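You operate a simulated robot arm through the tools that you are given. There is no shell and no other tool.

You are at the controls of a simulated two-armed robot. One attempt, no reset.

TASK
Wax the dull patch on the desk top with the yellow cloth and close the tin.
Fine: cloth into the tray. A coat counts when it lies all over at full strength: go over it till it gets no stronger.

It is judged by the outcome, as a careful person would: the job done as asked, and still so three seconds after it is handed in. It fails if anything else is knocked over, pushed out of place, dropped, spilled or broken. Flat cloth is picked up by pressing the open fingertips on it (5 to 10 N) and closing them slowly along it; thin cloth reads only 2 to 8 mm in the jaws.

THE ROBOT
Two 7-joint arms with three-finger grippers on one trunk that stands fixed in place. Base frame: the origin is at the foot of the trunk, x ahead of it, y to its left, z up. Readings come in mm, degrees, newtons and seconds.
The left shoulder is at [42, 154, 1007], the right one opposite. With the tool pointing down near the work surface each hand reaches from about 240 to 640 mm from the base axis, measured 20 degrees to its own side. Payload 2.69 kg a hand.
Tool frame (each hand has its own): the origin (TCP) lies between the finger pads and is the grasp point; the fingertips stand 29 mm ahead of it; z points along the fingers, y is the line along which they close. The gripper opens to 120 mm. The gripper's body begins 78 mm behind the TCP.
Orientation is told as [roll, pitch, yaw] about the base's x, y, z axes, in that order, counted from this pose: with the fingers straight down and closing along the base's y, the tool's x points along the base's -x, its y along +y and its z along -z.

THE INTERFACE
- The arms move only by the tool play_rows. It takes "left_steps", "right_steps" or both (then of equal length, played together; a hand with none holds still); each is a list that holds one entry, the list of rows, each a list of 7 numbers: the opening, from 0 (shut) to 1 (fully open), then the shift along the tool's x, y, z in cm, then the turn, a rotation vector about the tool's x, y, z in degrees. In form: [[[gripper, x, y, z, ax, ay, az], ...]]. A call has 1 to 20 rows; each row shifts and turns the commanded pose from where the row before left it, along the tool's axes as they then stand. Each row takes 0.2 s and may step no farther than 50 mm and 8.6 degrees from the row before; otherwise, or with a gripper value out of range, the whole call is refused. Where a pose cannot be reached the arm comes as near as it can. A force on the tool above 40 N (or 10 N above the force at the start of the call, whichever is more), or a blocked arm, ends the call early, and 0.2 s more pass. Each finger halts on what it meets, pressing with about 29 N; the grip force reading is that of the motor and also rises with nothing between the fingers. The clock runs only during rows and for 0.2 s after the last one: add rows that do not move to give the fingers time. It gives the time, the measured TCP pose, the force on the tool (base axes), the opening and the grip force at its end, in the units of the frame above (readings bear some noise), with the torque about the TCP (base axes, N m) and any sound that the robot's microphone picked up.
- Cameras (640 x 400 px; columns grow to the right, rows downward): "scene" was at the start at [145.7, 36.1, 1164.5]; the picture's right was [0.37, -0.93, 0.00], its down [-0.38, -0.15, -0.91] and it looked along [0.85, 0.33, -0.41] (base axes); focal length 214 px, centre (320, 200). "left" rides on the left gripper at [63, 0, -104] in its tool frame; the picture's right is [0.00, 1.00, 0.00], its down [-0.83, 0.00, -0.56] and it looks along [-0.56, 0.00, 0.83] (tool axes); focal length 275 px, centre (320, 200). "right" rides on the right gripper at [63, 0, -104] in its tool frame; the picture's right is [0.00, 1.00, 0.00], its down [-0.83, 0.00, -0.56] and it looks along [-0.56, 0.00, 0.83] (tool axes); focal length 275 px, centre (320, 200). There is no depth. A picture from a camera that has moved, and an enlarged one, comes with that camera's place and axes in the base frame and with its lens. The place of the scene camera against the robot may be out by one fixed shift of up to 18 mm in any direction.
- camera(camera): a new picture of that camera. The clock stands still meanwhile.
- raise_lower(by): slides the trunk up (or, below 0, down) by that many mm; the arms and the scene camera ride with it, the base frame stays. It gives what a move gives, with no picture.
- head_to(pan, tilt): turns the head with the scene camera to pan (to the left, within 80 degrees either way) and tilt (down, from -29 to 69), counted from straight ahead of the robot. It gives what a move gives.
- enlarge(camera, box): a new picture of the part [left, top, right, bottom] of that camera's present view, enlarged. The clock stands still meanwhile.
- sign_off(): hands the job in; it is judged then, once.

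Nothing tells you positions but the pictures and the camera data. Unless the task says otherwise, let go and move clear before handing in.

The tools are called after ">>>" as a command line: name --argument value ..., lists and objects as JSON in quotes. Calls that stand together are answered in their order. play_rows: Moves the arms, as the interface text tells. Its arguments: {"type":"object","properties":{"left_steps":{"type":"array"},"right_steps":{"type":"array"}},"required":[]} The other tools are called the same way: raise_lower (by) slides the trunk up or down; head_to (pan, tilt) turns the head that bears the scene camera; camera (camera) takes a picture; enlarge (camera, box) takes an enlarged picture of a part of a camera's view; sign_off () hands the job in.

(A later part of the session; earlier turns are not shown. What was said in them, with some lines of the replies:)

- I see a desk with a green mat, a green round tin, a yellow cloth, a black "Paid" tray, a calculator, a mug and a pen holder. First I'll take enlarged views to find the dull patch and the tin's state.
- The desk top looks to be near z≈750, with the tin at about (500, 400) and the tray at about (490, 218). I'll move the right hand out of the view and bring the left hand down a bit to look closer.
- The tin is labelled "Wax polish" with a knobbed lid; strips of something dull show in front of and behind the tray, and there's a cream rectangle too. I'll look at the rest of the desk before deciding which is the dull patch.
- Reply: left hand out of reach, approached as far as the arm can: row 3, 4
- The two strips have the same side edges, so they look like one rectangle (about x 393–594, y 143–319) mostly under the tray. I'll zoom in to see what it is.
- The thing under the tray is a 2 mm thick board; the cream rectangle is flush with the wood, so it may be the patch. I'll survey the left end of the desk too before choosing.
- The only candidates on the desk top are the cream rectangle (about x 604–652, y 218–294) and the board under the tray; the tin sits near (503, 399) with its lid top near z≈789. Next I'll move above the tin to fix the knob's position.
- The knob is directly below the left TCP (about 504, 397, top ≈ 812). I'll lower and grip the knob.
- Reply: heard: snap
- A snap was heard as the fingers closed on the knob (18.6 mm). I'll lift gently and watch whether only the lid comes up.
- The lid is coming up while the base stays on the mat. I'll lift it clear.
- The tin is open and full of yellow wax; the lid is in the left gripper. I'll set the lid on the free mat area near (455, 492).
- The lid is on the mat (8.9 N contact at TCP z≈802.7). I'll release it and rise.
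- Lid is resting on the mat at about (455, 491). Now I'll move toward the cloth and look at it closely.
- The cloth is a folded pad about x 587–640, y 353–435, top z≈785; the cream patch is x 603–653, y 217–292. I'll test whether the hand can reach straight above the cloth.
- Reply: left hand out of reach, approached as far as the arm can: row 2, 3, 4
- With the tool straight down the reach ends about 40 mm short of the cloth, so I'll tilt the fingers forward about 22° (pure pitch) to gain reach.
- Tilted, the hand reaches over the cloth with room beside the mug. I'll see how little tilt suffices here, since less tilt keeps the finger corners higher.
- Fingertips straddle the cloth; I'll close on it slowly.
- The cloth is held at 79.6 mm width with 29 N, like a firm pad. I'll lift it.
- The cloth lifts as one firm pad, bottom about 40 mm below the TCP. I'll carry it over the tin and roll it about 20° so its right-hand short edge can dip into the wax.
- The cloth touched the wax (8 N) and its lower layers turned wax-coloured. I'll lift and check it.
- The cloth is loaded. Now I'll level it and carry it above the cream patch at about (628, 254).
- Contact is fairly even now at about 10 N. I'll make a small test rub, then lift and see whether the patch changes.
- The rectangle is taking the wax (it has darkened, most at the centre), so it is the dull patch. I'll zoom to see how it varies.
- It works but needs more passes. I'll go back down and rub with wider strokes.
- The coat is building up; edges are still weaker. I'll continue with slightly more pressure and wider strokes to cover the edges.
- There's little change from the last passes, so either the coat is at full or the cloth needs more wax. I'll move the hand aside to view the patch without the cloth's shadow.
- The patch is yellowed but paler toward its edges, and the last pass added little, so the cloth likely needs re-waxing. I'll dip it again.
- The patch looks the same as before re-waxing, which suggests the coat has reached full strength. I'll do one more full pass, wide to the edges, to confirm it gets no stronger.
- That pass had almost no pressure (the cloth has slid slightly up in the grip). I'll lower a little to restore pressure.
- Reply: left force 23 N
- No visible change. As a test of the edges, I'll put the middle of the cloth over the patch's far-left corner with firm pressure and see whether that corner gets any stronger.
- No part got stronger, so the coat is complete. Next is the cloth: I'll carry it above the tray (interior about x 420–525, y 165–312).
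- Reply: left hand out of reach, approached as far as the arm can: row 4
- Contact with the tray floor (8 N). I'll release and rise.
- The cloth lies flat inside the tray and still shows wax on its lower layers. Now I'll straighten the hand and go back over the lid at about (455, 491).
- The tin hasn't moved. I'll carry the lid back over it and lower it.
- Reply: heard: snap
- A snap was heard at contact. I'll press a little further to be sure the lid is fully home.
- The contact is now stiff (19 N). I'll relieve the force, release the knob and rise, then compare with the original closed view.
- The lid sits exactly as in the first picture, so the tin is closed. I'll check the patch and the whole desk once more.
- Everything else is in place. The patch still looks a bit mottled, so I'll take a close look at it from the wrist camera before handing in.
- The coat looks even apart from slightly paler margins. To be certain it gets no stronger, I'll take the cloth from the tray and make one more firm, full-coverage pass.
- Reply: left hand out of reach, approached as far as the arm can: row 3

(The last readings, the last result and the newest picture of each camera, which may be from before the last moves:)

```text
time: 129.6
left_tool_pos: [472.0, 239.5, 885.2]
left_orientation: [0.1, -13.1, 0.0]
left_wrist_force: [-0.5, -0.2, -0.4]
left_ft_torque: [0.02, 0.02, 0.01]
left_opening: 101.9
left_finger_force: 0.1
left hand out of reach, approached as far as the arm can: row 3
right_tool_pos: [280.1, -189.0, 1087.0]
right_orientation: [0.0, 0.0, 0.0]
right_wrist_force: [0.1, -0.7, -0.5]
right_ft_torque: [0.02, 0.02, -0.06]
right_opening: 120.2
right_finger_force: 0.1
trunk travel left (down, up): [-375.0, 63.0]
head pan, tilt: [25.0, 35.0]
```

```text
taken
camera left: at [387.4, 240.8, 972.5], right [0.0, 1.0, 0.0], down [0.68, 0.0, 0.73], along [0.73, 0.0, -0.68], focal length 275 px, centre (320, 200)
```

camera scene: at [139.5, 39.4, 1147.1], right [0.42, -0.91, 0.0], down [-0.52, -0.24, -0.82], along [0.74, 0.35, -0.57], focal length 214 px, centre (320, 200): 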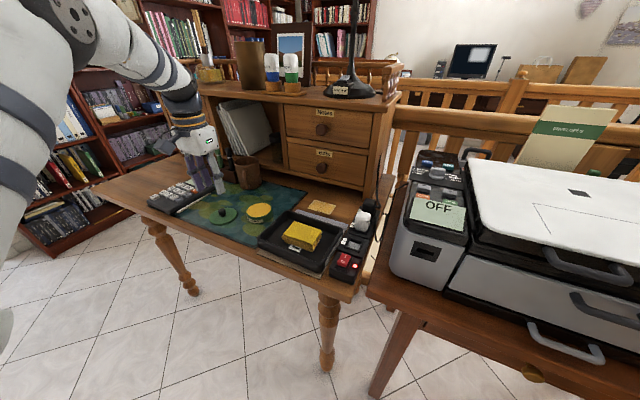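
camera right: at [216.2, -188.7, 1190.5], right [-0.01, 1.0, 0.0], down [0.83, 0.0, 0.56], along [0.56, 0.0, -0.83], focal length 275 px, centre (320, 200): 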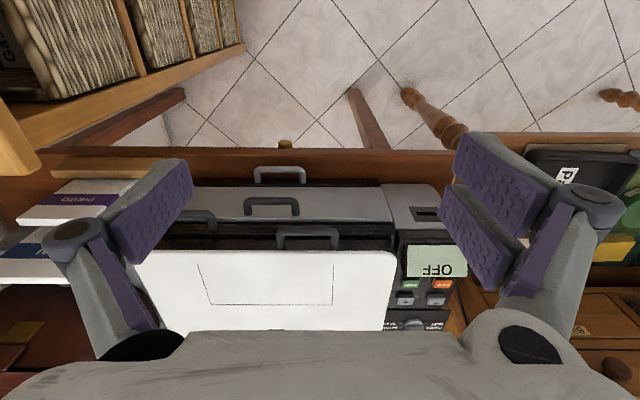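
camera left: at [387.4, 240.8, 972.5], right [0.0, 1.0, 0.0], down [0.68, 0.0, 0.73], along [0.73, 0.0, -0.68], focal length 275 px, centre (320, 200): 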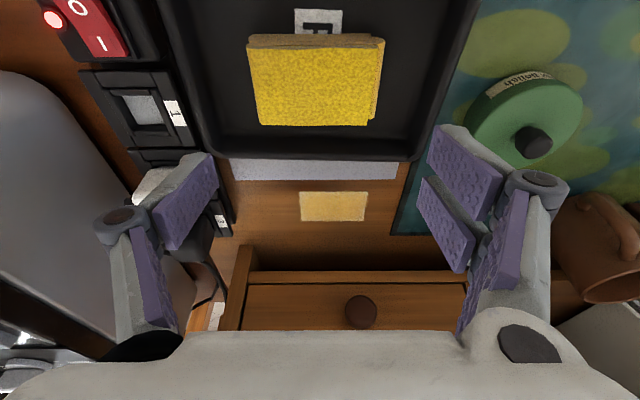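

>>> play_rows --left_steps '[[[0.85, 0.6, -0.15, 1.7, 0, 0, 0], [0.85, 0.4, 0, 1.75, 0, 0, 0], [0.85, 0.4, 0, 1.75, 0, 0, 0], [0.85, 0.37, 0, 1.6, 0, 0, 0], [0.85, 0.18, 0, 0.8, 0, 0, 0], [0.85, 0, 0, 0, 0, 0, 0]]]'

>>> enlarge --camera "scene" --box '[240, 180, 370, 280]'

>>> camera --camera "left"

```text
time: 131.0
left_tool_pos: [471.1, 238.8, 805.4]
left_orientation: [0.2, -13.1, 0.0]
left_wrist_force: [-0.5, 0.6, 0.3]
left_ft_torque: [0.01, 0.05, 0.0]
left_opening: 101.9
left_finger_force: 0.0
right_tool_pos: [280.2, -188.2, 1086.5]
right_orientation: [0.0, 0.1, 0.0]
right_wrist_force: [0.5, 0.3, 1.2]
right_ft_torque: [-0.01, 0.0, 0.03]
right_opening: 120.0
right_finger_force: 0.1
trunk travel left (down, up): [-375.0, 63.0]
head pan, tilt: [25.0, 35.0]
```

```text
4.00 times, centred on (305, 230) of scene
camera zoom: at [139.5, 39.5, 1147.1], right [0.42, -0.91, 0.0], down [-0.52, -0.24, -0.82], along [0.74, 0.35, -0.57], focal length 858 px, centre (380, 80)
```

zoom: 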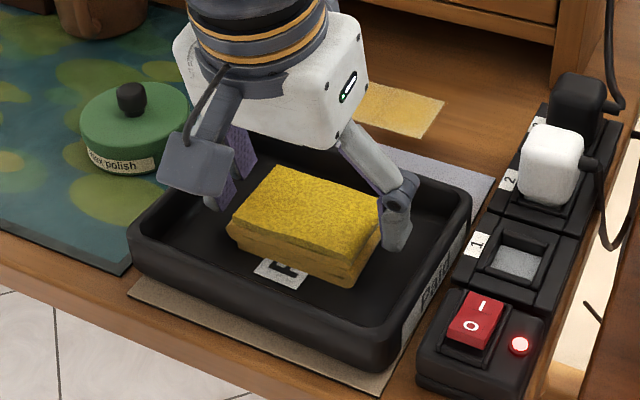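

```text
taken
camera left: at [387.2, 239.0, 892.7], right [0.0, 1.0, 0.0], down [0.68, 0.0, 0.73], along [0.73, 0.0, -0.68], focal length 275 px, centre (320, 200)
```

left: 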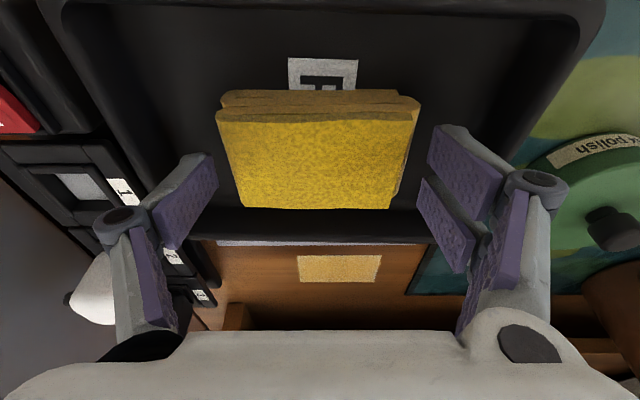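

Fingers straddle the cloth again; closing and lifting.

>>> play_rows --left_steps '[[[0.78, 0, 0, 0, 0, 0, 0], [0.73, 0, 0, 0, 0, 0, 0], [0.69, 0, 0, 0, 0, 0, 0], [0.66, 0, 0, 0, 0, 0, 0], [0.63, 0, 0, 0, 0, 0, 0], [0.62, 0, 0, 0, 0, 0, 0], [0.62, -0.1, 0, -0.4, 0, 0, 0], [0.62, -0.225, 0, -0.974, 0, 0, 0], [0.62, -0.45, 0, -1.95, 0, 0, 0], [0.62, -0.68, 0, -2.9, 0, 0, 0], [0.62, 0, 0, 0, 0, 0, 0]]]'

>>> enlarge --camera "scene" --box '[240, 160, 370, 270]'

```text
time: 133.4
left_tool_pos: [469.8, 238.4, 870.0]
left_orientation: [0.0, -13.0, -0.1]
left_wrist_force: [-0.1, -0.3, -0.3]
left_ft_torque: [0.04, -0.03, -0.01]
left_opening: 79.1
left_finger_force: 29.5
right_tool_pos: [279.9, -188.9, 1087.3]
right_orientation: [0.0, 0.0, -0.1]
right_wrist_force: [-0.4, 0.0, 0.3]
right_ft_torque: [-0.02, 0.02, 0.01]
right_opening: 120.0
right_finger_force: 0.0
trunk travel left (down, up): [-375.0, 63.0]
head pan, tilt: [25.0, 35.0]
```

```text
3.64 times, centred on (305, 215) of scene
camera zoom: at [139.6, 39.8, 1147.1], right [0.42, -0.91, 0.0], down [-0.52, -0.24, -0.82], along [0.74, 0.35, -0.57], focal length 780 px, centre (374, 146)
```

zoom: 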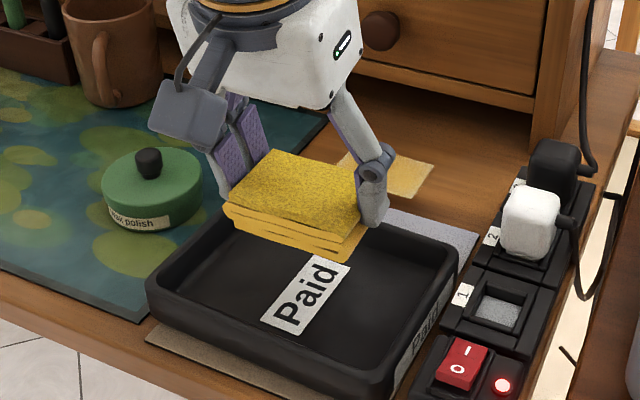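

>>> play_rows --left_steps '[[[0.62, -3.73, 0.4, 0.86, 0, 0, 0], [0.62, -3.73, 0.4, 0.86, 0, 0, 0], [0.62, -3.73, 0.4, 0.86, 0, 0, 0], [0.62, -3.73, 0.4, 0.86, 0, 0, 0], [0.62, 0.39, 0, 1.7, 0, 0, 0], [0.62, 0.39, 0, 1.7, 0, 0, 0], [0.62, 0.39, 0, 1.7, 0, 0, 0], [0.62, 0.3, 0, 1.3, 0, 0, 0], [0.62, 0, 0, 0, 0, 0, 0]]]'

>>> enlarge --camera "scene" --box '[280, 165, 370, 240]'

```text
time: 135.4
left_tool_pos: [623.7, 253.3, 803.8]
left_orientation: [0.0, -13.0, 0.0]
left_wrist_force: [-0.3, 0.8, -0.7]
left_ft_torque: [0.01, -0.03, -0.01]
left_opening: 79.0
left_finger_force: 28.7
right_tool_pos: [280.4, -188.3, 1086.8]
right_orientation: [0.0, 0.0, -0.1]
right_wrist_force: [0.0, -0.1, 0.3]
right_ft_torque: [0.0, 0.03, -0.04]
right_opening: 119.7
right_finger_force: 0.1
trunk travel left (down, up): [-375.0, 63.0]
head pan, tilt: [25.0, 35.0]
```

```text
5.33 times, centred on (325, 202) of scene
camera zoom: at [139.5, 39.5, 1147.1], right [0.42, -0.91, 0.0], down [-0.52, -0.24, -0.82], along [0.74, 0.35, -0.57], focal length 1144 px, centre (293, 187)
```

zoom: 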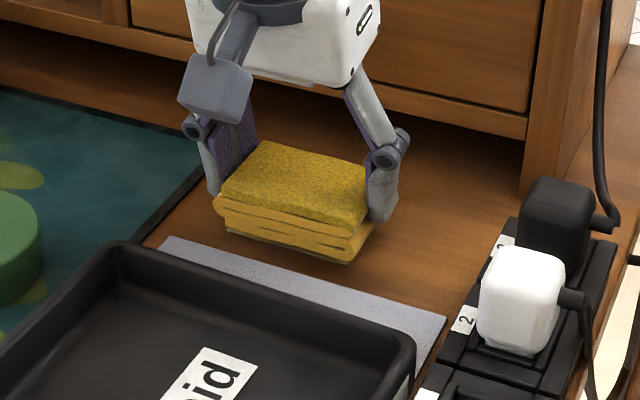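

>>> play_rows --left_steps '[[[0.62, 0.068, 0.1, 0.29, 0, 0, 0], [0.62, 0.034, 0, 0.146, 0, 0, 0], [0.62, 0.034, 0, 0.146, 0, 0, 0], [0.62, 0, 0, 0, 0, 0, 0]]]'

```text
time: 136.4
left_tool_pos: [623.5, 255.6, 798.3]
left_orientation: [0.0, -13.0, 0.0]
left_wrist_force: [0.2, -0.1, -0.2]
left_ft_torque: [-0.01, -0.02, -0.03]
left_opening: 78.9
left_finger_force: 29.1
right_tool_pos: [280.8, -189.1, 1087.5]
right_orientation: [0.0, 0.0, 0.0]
right_wrist_force: [0.3, 0.1, -0.1]
right_ft_torque: [-0.01, 0.0, 0.0]
right_opening: 120.1
right_finger_force: 0.0
trunk travel left (down, up): [-375.0, 63.0]
head pan, tilt: [25.0, 35.0]
```

>>> play_rows --left_steps '[[[0.62, 0.034, 0, 0.146, 0, 0, 0], [0.62, 0.034, 0, 0.146, 0, 0, 0], [0.62, 0, 0, 0, 0, 0, 0]]]'

```text
time: 137.2
left_tool_pos: [623.6, 255.7, 797.6]
left_orientation: [0.0, -13.3, 0.0]
left_wrist_force: [-1.4, 0.7, 9.7]
left_ft_torque: [-0.01, 0.12, -0.02]
left_opening: 78.8
left_finger_force: 29.3
right_tool_pos: [280.0, -188.9, 1087.4]
right_orientation: [0.0, -0.1, 0.0]
right_wrist_force: [-0.1, 0.7, 0.1]
right_ft_torque: [-0.02, 0.0, -0.02]
right_opening: 120.2
right_finger_force: 0.1
trunk travel left (down, up): [-375.0, 63.0]
head pan, tilt: [25.0, 35.0]
```

Flat, even contact at about 10 N. Now long strokes across the patch.

>>> play_rows --left_steps '[[[0.62, 0, 1.0, 0, 0, 0, 0], [0.62, 0, 1.0, 0, 0, 0, 0], [0.62, 0, 1.0, 0, 0, 0, 0], [0.62, 0, -1.0, 0, 0, 0, 0], [0.62, 0, -1.0, 0, 0, 0, 0], [0.62, 0, -1.0, 0, 0, 0, 0], [0.62, 0, -1.0, 0, 0, 0, 0], [0.62, 0, -1.0, 0, 0, 0, 0], [0.62, 0, 1.0, 0, 0, 0, 0], [0.62, 0, 1.0, 0, 0, 0, 0]]]'

>>> play_rows --left_steps '[[[0.62, -0.78, 0, 0.18, 0, 0, 0], [0.62, -0.78, 0, 0.18, 0, 0, 0], [0.62, 0, 1.0, 0, 0, 0, 0], [0.62, 0, 1.0, 0, 0, 0, 0], [0.62, 0, 1.0, 0, 0, 0, 0], [0.62, 0, -1.0, 0, 0, 0, 0], [0.62, 0, -1.0, 0, 0, 0, 0], [0.62, 0, -1.0, 0, 0, 0, 0], [0.62, 0, -1.0, 0, 0, 0, 0], [0.62, 0, -1.0, 0, 0, 0, 0], [0.62, 0, 1.0, 0, 0, 0, 0], [0.62, 0, 1.0, 0, 0, 0, 0]]]'

```text
time: 139.4
left_tool_pos: [622.1, 253.0, 796.6]
left_orientation: [-0.1, -13.1, 0.0]
left_wrist_force: [1.1, -9.5, 19.2]
left_ft_torque: [-0.8, -0.24, -0.14]
left_opening: 78.9
left_finger_force: 29.2
right_tool_pos: [279.0, -190.1, 1088.4]
right_orientation: [0.3, -0.1, 0.0]
right_wrist_force: [-0.3, -0.5, 0.7]
right_ft_torque: [0.0, -0.03, -0.01]
right_opening: 119.9
right_finger_force: 0.0
trunk travel left (down, up): [-375.0, 63.0]
head pan, tilt: [25.0, 35.0]
```

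```text
time: 142.0
left_tool_pos: [638.7, 253.8, 795.4]
left_orientation: [0.0, -13.0, -0.1]
left_wrist_force: [-0.2, -4.0, 6.9]
left_ft_torque: [0.0, -0.15, -0.06]
left_opening: 79.0
left_finger_force: 28.7
right_tool_pos: [279.8, -190.1, 1087.2]
right_orientation: [0.0, 0.0, -0.1]
right_wrist_force: [-0.3, 0.0, 0.6]
right_ft_torque: [-0.01, -0.01, 0.02]
right_opening: 120.2
right_finger_force: 0.2
trunk travel left (down, up): [-375.0, 63.0]
head pan, tilt: [25.0, 35.0]
```

>>> play_rows --left_steps '[[[0.62, 0.79, 0, -0.16, 0, 0, 0], [0.62, 0.79, 0, -0.16, 0, 0, 0], [0.62, 0.6, 0, -0.09, 0, 0, 0], [0.62, 0.6, 0, -0.09, 0, 0, 0], [0.62, 0, 1.0, 0, 0, 0, 0], [0.62, 0, 1.0, 0, 0, 0, 0], [0.62, 0, 1.0, 0, 0, 0, 0], [0.62, 0, -1.0, 0, 0, 0, 0], [0.62, 0, -1.0, 0, 0, 0, 0], [0.62, 0, -1.0, 0, 0, 0, 0], [0.62, 0, -1.0, 0, 0, 0, 0], [0.62, 0, -1.0, 0, 0, 0, 0], [0.62, 0, 1.0, 0, 0, 0, 0], [0.62, 0, 1.0, 0, 0, 0, 0]]]'

>>> play_rows --left_steps '[[[0.62, -0.12, 0, -0.55, 0, 0, 0], [0.62, -0.225, 0, -0.974, 0, 0, 0], [0.62, -0.45, 0, -1.95, 0, 0, 0], [0.62, -0.45, 0, -1.95, 0, 0, 0], [0.62, 0, 4.5, -1.0, 0, 0, 0], [0.62, 0, 4.5, -1.0, 0, 0, 0], [0.62, 0, 4.5, -1.0, 0, 0, 0], [0.62, 0, 0, 0, 0, 0, 0]]]'

>>> enlarge --camera "scene" --box '[308, 197, 338, 217]'

>>> enlarge --camera "left" --box '[20, 50, 220, 170]'

```text
time: 145.0
left_tool_pos: [610.3, 254.5, 794.0]
left_orientation: [0.0, -13.1, 0.0]
left_wrist_force: [-0.3, -8.0, 16.4]
left_ft_torque: [-0.71, -0.12, -0.02]
left_opening: 79.0
left_finger_force: 29.4
right_tool_pos: [279.9, -189.5, 1087.1]
right_orientation: [0.1, -0.1, 0.1]
right_wrist_force: [0.5, 0.4, -0.4]
right_ft_torque: [-0.01, 0.03, -0.02]
right_opening: 120.0
right_finger_force: 0.0
trunk travel left (down, up): [-375.0, 63.0]
head pan, tilt: [25.0, 35.0]
```

```text
time: 146.8
left_tool_pos: [605.2, 392.1, 877.9]
left_orientation: [0.0, -13.0, 0.1]
left_wrist_force: [-0.7, -0.1, 0.8]
left_ft_torque: [0.0, 0.01, 0.01]
left_opening: 79.0
left_finger_force: 29.3
right_tool_pos: [279.9, -187.9, 1087.7]
right_orientation: [-0.1, 0.0, -0.1]
right_wrist_force: [0.4, -0.8, 0.2]
right_ft_torque: [-0.03, 0.02, 0.05]
right_opening: 119.7
right_finger_force: 0.1
trunk travel left (down, up): [-375.0, 63.0]
head pan, tilt: [25.0, 35.0]
```

```text
16.00 times, centred on (323, 207) of scene
camera zoom: at [139.5, 39.4, 1147.1], right [0.42, -0.91, 0.0], down [-0.52, -0.24, -0.82], along [0.74, 0.35, -0.57], focal length 3432 px, centre (272, 88)
```

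zoom: 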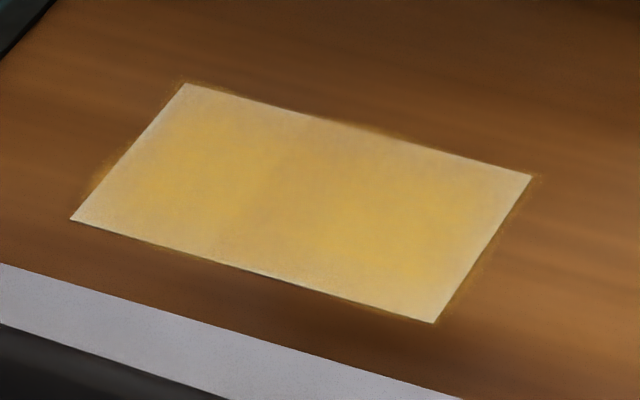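

```text
3.20 times, centred on (120, 110) of left
camera zoom: at [521.3, 392.7, 966.6], right [0.0, 1.0, 0.0], down [0.68, 0.0, 0.73], along [0.73, 0.0, -0.68], focal length 881 px, centre (960, 488)
```

zoom: 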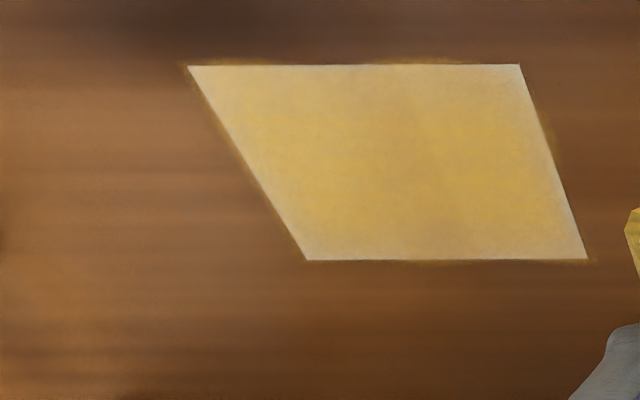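

No change even with firm, flat contact, so the coat is at full strength. I'll return the cloth to the tray.

>>> play_rows --left_steps '[[[0.62, 2.6, -3.06, -0.7, 0, 0, 0], [0.62, 2.6, -3.06, -0.7, 0, 0, 0], [0.62, 2.6, -3.06, -0.7, 0, 0, 0], [0.62, 2.6, -3.06, -0.7, 0, 0, 0], [0.62, 2.6, -3.06, -0.7, 0, 0, 0], [0.62, 0, 0, 0, 0, 0, 0]]]'

>>> camera --camera "left"

```text
time: 148.2
left_tool_pos: [470.4, 237.3, 882.4]
left_orientation: [0.1, -13.1, 0.0]
left_wrist_force: [0.0, 0.2, -0.2]
left_ft_torque: [-0.02, 0.02, 0.02]
left_opening: 79.1
left_finger_force: 29.3
right_tool_pos: [280.1, -188.8, 1088.3]
right_orientation: [0.1, 0.0, 0.0]
right_wrist_force: [-0.3, -0.4, 0.6]
right_ft_torque: [0.04, 0.0, 0.03]
right_opening: 120.1
right_finger_force: 0.0
trunk travel left (down, up): [-375.0, 63.0]
head pan, tilt: [25.0, 35.0]
```

```text
taken
camera left: at [387.4, 238.6, 971.0], right [0.0, 1.0, 0.0], down [0.68, 0.0, 0.73], along [0.73, 0.0, -0.68], focal length 275 px, centre (320, 200)
```

left: 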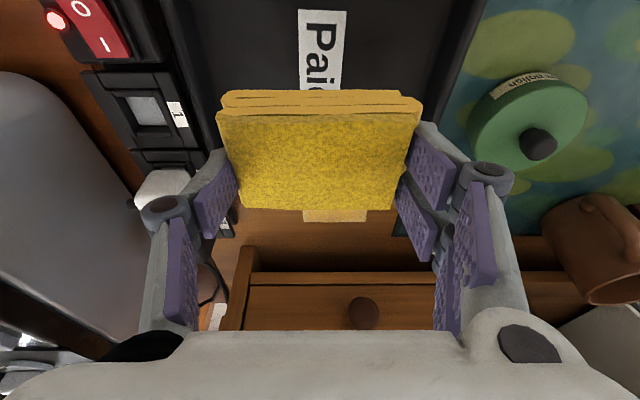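

>>> play_rows --left_steps '[[[0.62, 0.405, 0, 1.753, 0, 0, 0], [0.62, 0.405, 0, 1.753, 0, 0, 0], [0.62, 0.405, 0, 1.753, 0, 0, 0], [0.62, 0.36, 0, 1.56, 0, 0, 0], [0.62, 0.09, 0, 0.39, 0, 0, 0], [0.62, 0, 0, 0, 0, 0, 0]]]'

>>> play_rows --left_steps '[[[0.62, 0.034, 0, 0.146, 0, 0, 0], [0.62, 0.034, 0, 0.146, 0, 0, 0], [0.62, 0, 0, 0, 0, 0, 0]]]'

```text
time: 149.6
left_tool_pos: [470.1, 237.8, 809.4]
left_orientation: [0.0, -13.0, 0.0]
left_wrist_force: [0.0, -0.1, -0.4]
left_ft_torque: [0.01, 0.02, -0.04]
left_opening: 79.0
left_finger_force: 28.4
right_tool_pos: [280.2, -188.4, 1086.5]
right_orientation: [0.0, 0.0, 0.0]
right_wrist_force: [-0.4, 0.5, 0.3]
right_ft_torque: [0.0, -0.01, -0.02]
right_opening: 119.7
right_finger_force: 0.1
trunk travel left (down, up): [-375.0, 63.0]
head pan, tilt: [25.0, 35.0]
```

```text
time: 150.4
left_tool_pos: [469.6, 237.5, 806.4]
left_orientation: [0.0, -13.0, 0.0]
left_wrist_force: [0.7, -0.6, -0.5]
left_ft_torque: [0.04, 0.01, 0.02]
left_opening: 79.0
left_finger_force: 28.9
right_tool_pos: [281.5, -188.4, 1088.1]
right_orientation: [-0.1, 0.0, 0.0]
right_wrist_force: [0.8, 0.6, -0.3]
right_ft_torque: [0.0, 0.0, 0.03]
right_opening: 120.1
right_finger_force: 0.1
trunk travel left (down, up): [-375.0, 63.0]
head pan, tilt: [25.0, 35.0]
```

>>> play_rows --left_steps '[[[0.62, 0.045, 0, 0.195, 0, 0, 0], [0.62, 0.045, 0, 0.195, 0, 0, 0], [0.62, 0, 0, 0, 0, 0, 0]]]'

```text
time: 151.2
left_tool_pos: [470.9, 237.0, 802.8]
left_orientation: [0.0, -13.2, 0.1]
left_wrist_force: [-1.9, 0.6, 10.8]
left_ft_torque: [-0.25, -0.12, -0.04]
left_opening: 79.1
left_finger_force: 28.5
right_tool_pos: [279.4, -189.5, 1086.5]
right_orientation: [0.0, 0.0, 0.0]
right_wrist_force: [0.1, 0.0, 0.3]
right_ft_torque: [0.0, 0.02, 0.0]
right_opening: 119.8
right_finger_force: 0.1
trunk travel left (down, up): [-375.0, 63.0]
head pan, tilt: [25.0, 35.0]
```

Contact with the tray floor; releasing and moving clear.

>>> play_rows --left_steps '[[[0.62, -0.02, 0, -0.12, 0, 0, 0], [0.68, 0, 0, 0, 0, 0, 0], [0.74, 0, 0, 0, 0, 0, 0], [0.8, 0, 0, 0, 0, 0, 0], [0.8, 0, 0, 0, 0, 0, 0], [0.8, -0.225, 0, -0.974, 0, 0, 0], [0.8, -0.405, 0, -1.753, 0, 0, 0], [0.8, -0.6, 0, -2.6, 0, 0, 0], [0.8, -0.6, 0, -2.6, 0, 0, 0], [0.8, 0, 0, 0, 0, 0, 0]]]'

>>> play_rows --left_steps '[[[0.8, 0, 4.5, -1.0, 0, 6.5, 0], [0.8, 0, 4.5, -1.0, 0, 6.5, 0], [0.8, 1.0, 4.5, -1.5, 0, 0, 0], [0.8, 1.0, 4.5, -1.5, 0, 0, 0], [0.8, 1.0, 4.5, -2.0, 0, 0, 0], [0.8, 1.0, 3.0, -2.0, 0, 0, 0], [0.8, 0, 0, 0, 0, 0, 0]]]'

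>>> camera --camera "scene"

>>> enlarge --camera "scene" --box '[90, 140, 380, 290]'

>>> camera --camera "left"

```text
time: 153.4
left_tool_pos: [470.3, 236.9, 883.6]
left_orientation: [0.1, -12.9, 0.0]
left_wrist_force: [1.0, 0.2, -0.1]
left_ft_torque: [0.01, -0.02, 0.0]
left_opening: 96.1
left_finger_force: 0.0
right_tool_pos: [281.0, -189.2, 1086.5]
right_orientation: [0.0, -0.1, -0.1]
right_wrist_force: [-0.4, -0.3, 0.1]
right_ft_torque: [0.0, -0.03, -0.01]
right_opening: 120.1
right_finger_force: 0.1
trunk travel left (down, up): [-375.0, 63.0]
head pan, tilt: [25.0, 35.0]
```

```text
refused: row 5 steps farther than a row can; nothing moved
```

```text
taken
camera scene: at [140.3, 39.8, 1149.3], right [0.42, -0.91, 0.0], down [-0.5, -0.23, -0.83], along [0.76, 0.35, -0.55], focal length 214 px, centre (320, 200)
```

scene: 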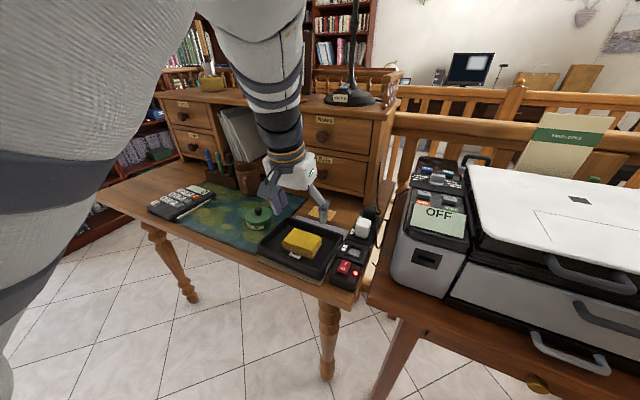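

```text
2.21 times, centred on (235, 215) of scene
camera zoom: at [140.3, 39.8, 1149.3], right [0.42, -0.91, 0.0], down [-0.5, -0.23, -0.83], along [0.76, 0.35, -0.55], focal length 473 px, centre (508, 167)
```

zoom: 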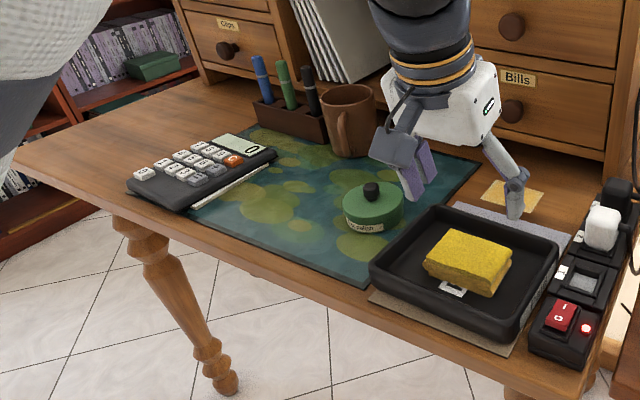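

```text
taken
camera left: at [385.6, 238.0, 971.0], right [0.0, 1.0, 0.0], down [0.69, 0.0, 0.73], along [0.73, 0.0, -0.69], focal length 275 px, centre (320, 200)
```

left: 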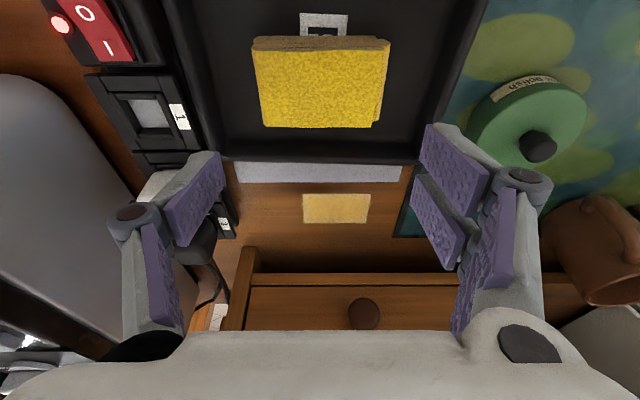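

The cloth is in the tray, the tin closed and everything else in place. I'll move the left hand clear (that last move was refused for step size) and do a final check.

>>> play_rows --left_steps '[[[0.8, 0, 4.0, -1.0, 0, 6.5, 0], [0.8, 0, 4.0, -1.0, 0, 6.5, 0], [0.8, 1.0, 4.0, -1.5, 0, 0, 0], [0.8, 1.0, 4.0, -1.5, 0, 0, 0], [0.8, 1.0, 4.0, -1.5, 0, 0, 0], [0.8, 1.0, 3.0, -1.5, 0, 0, 0], [0.8, 0, 0, 0, 0, 0, 0]]]'

>>> camera --camera "left"

>>> enlarge --camera "scene" --box '[90, 140, 380, 290]'

```text
time: 155.0
left_tool_pos: [424.0, 467.3, 966.4]
left_orientation: [0.0, 0.0, -0.1]
left_wrist_force: [-0.3, 0.0, 0.1]
left_ft_torque: [-0.01, 0.02, -0.01]
left_opening: 96.0
left_finger_force: 0.0
right_tool_pos: [280.1, -188.7, 1087.4]
right_orientation: [0.0, 0.0, 0.0]
right_wrist_force: [0.0, -1.0, 0.2]
right_ft_torque: [0.0, 0.02, 0.03]
right_opening: 120.1
right_finger_force: 0.0
trunk travel left (down, up): [-375.0, 63.0]
head pan, tilt: [25.0, 35.0]
```

```text
taken
camera left: at [362.1, 468.8, 1070.9], right [0.0, 1.0, 0.0], down [0.83, 0.0, 0.56], along [0.56, 0.0, -0.83], focal length 275 px, centre (320, 200)
```

left: 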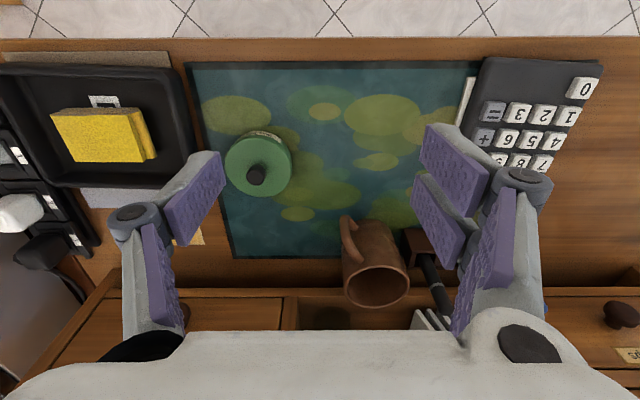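

```text
2.21 times, centred on (235, 215) of scene
camera zoom: at [139.6, 39.4, 1147.1], right [0.42, -0.91, 0.0], down [-0.52, -0.24, -0.82], along [0.74, 0.35, -0.57], focal length 473 px, centre (508, 167)
```

zoom: 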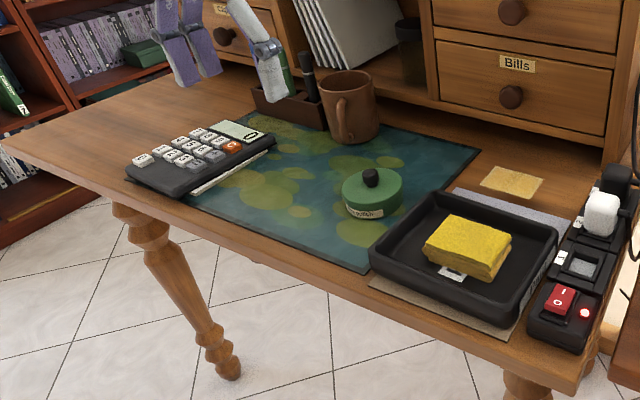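

The patch is waxed and repeated passes no longer strengthen it. The tin is closed with its lid snapped on, and the cloth lies in the tray. Everything else stands where it was and the hands are clear, so I'm handing in.

>>> sign_off

```text
The job is handed in.
```

The dull patch is waxed, the tin is closed and the yellow cloth is in the "Paid" tray. I've handed the job in.

- **Patch:** I took the cream rectangle behind the tray to be the dull patch, and it turned yellow as the wax went on. I dipped the cloth twice. The last passes, including one with firm, flat contact, made no visible difference, so I judged the coat to be at full strength. Its edges still look slightly paler than the middle. A firm rub centred on one corner didn't change that.
- **Tin:** The lid snapped when I pressed it back on, and it sits as it did in the first pictures.
- **Cloth:** I took it back out of the tray for that firm pass, then returned it. It lies flat inside.
- **Everything else:** In the final pictures the mug, calculator, pens, tray and plugs are where they started. Both hands are empty and clear of the desk.
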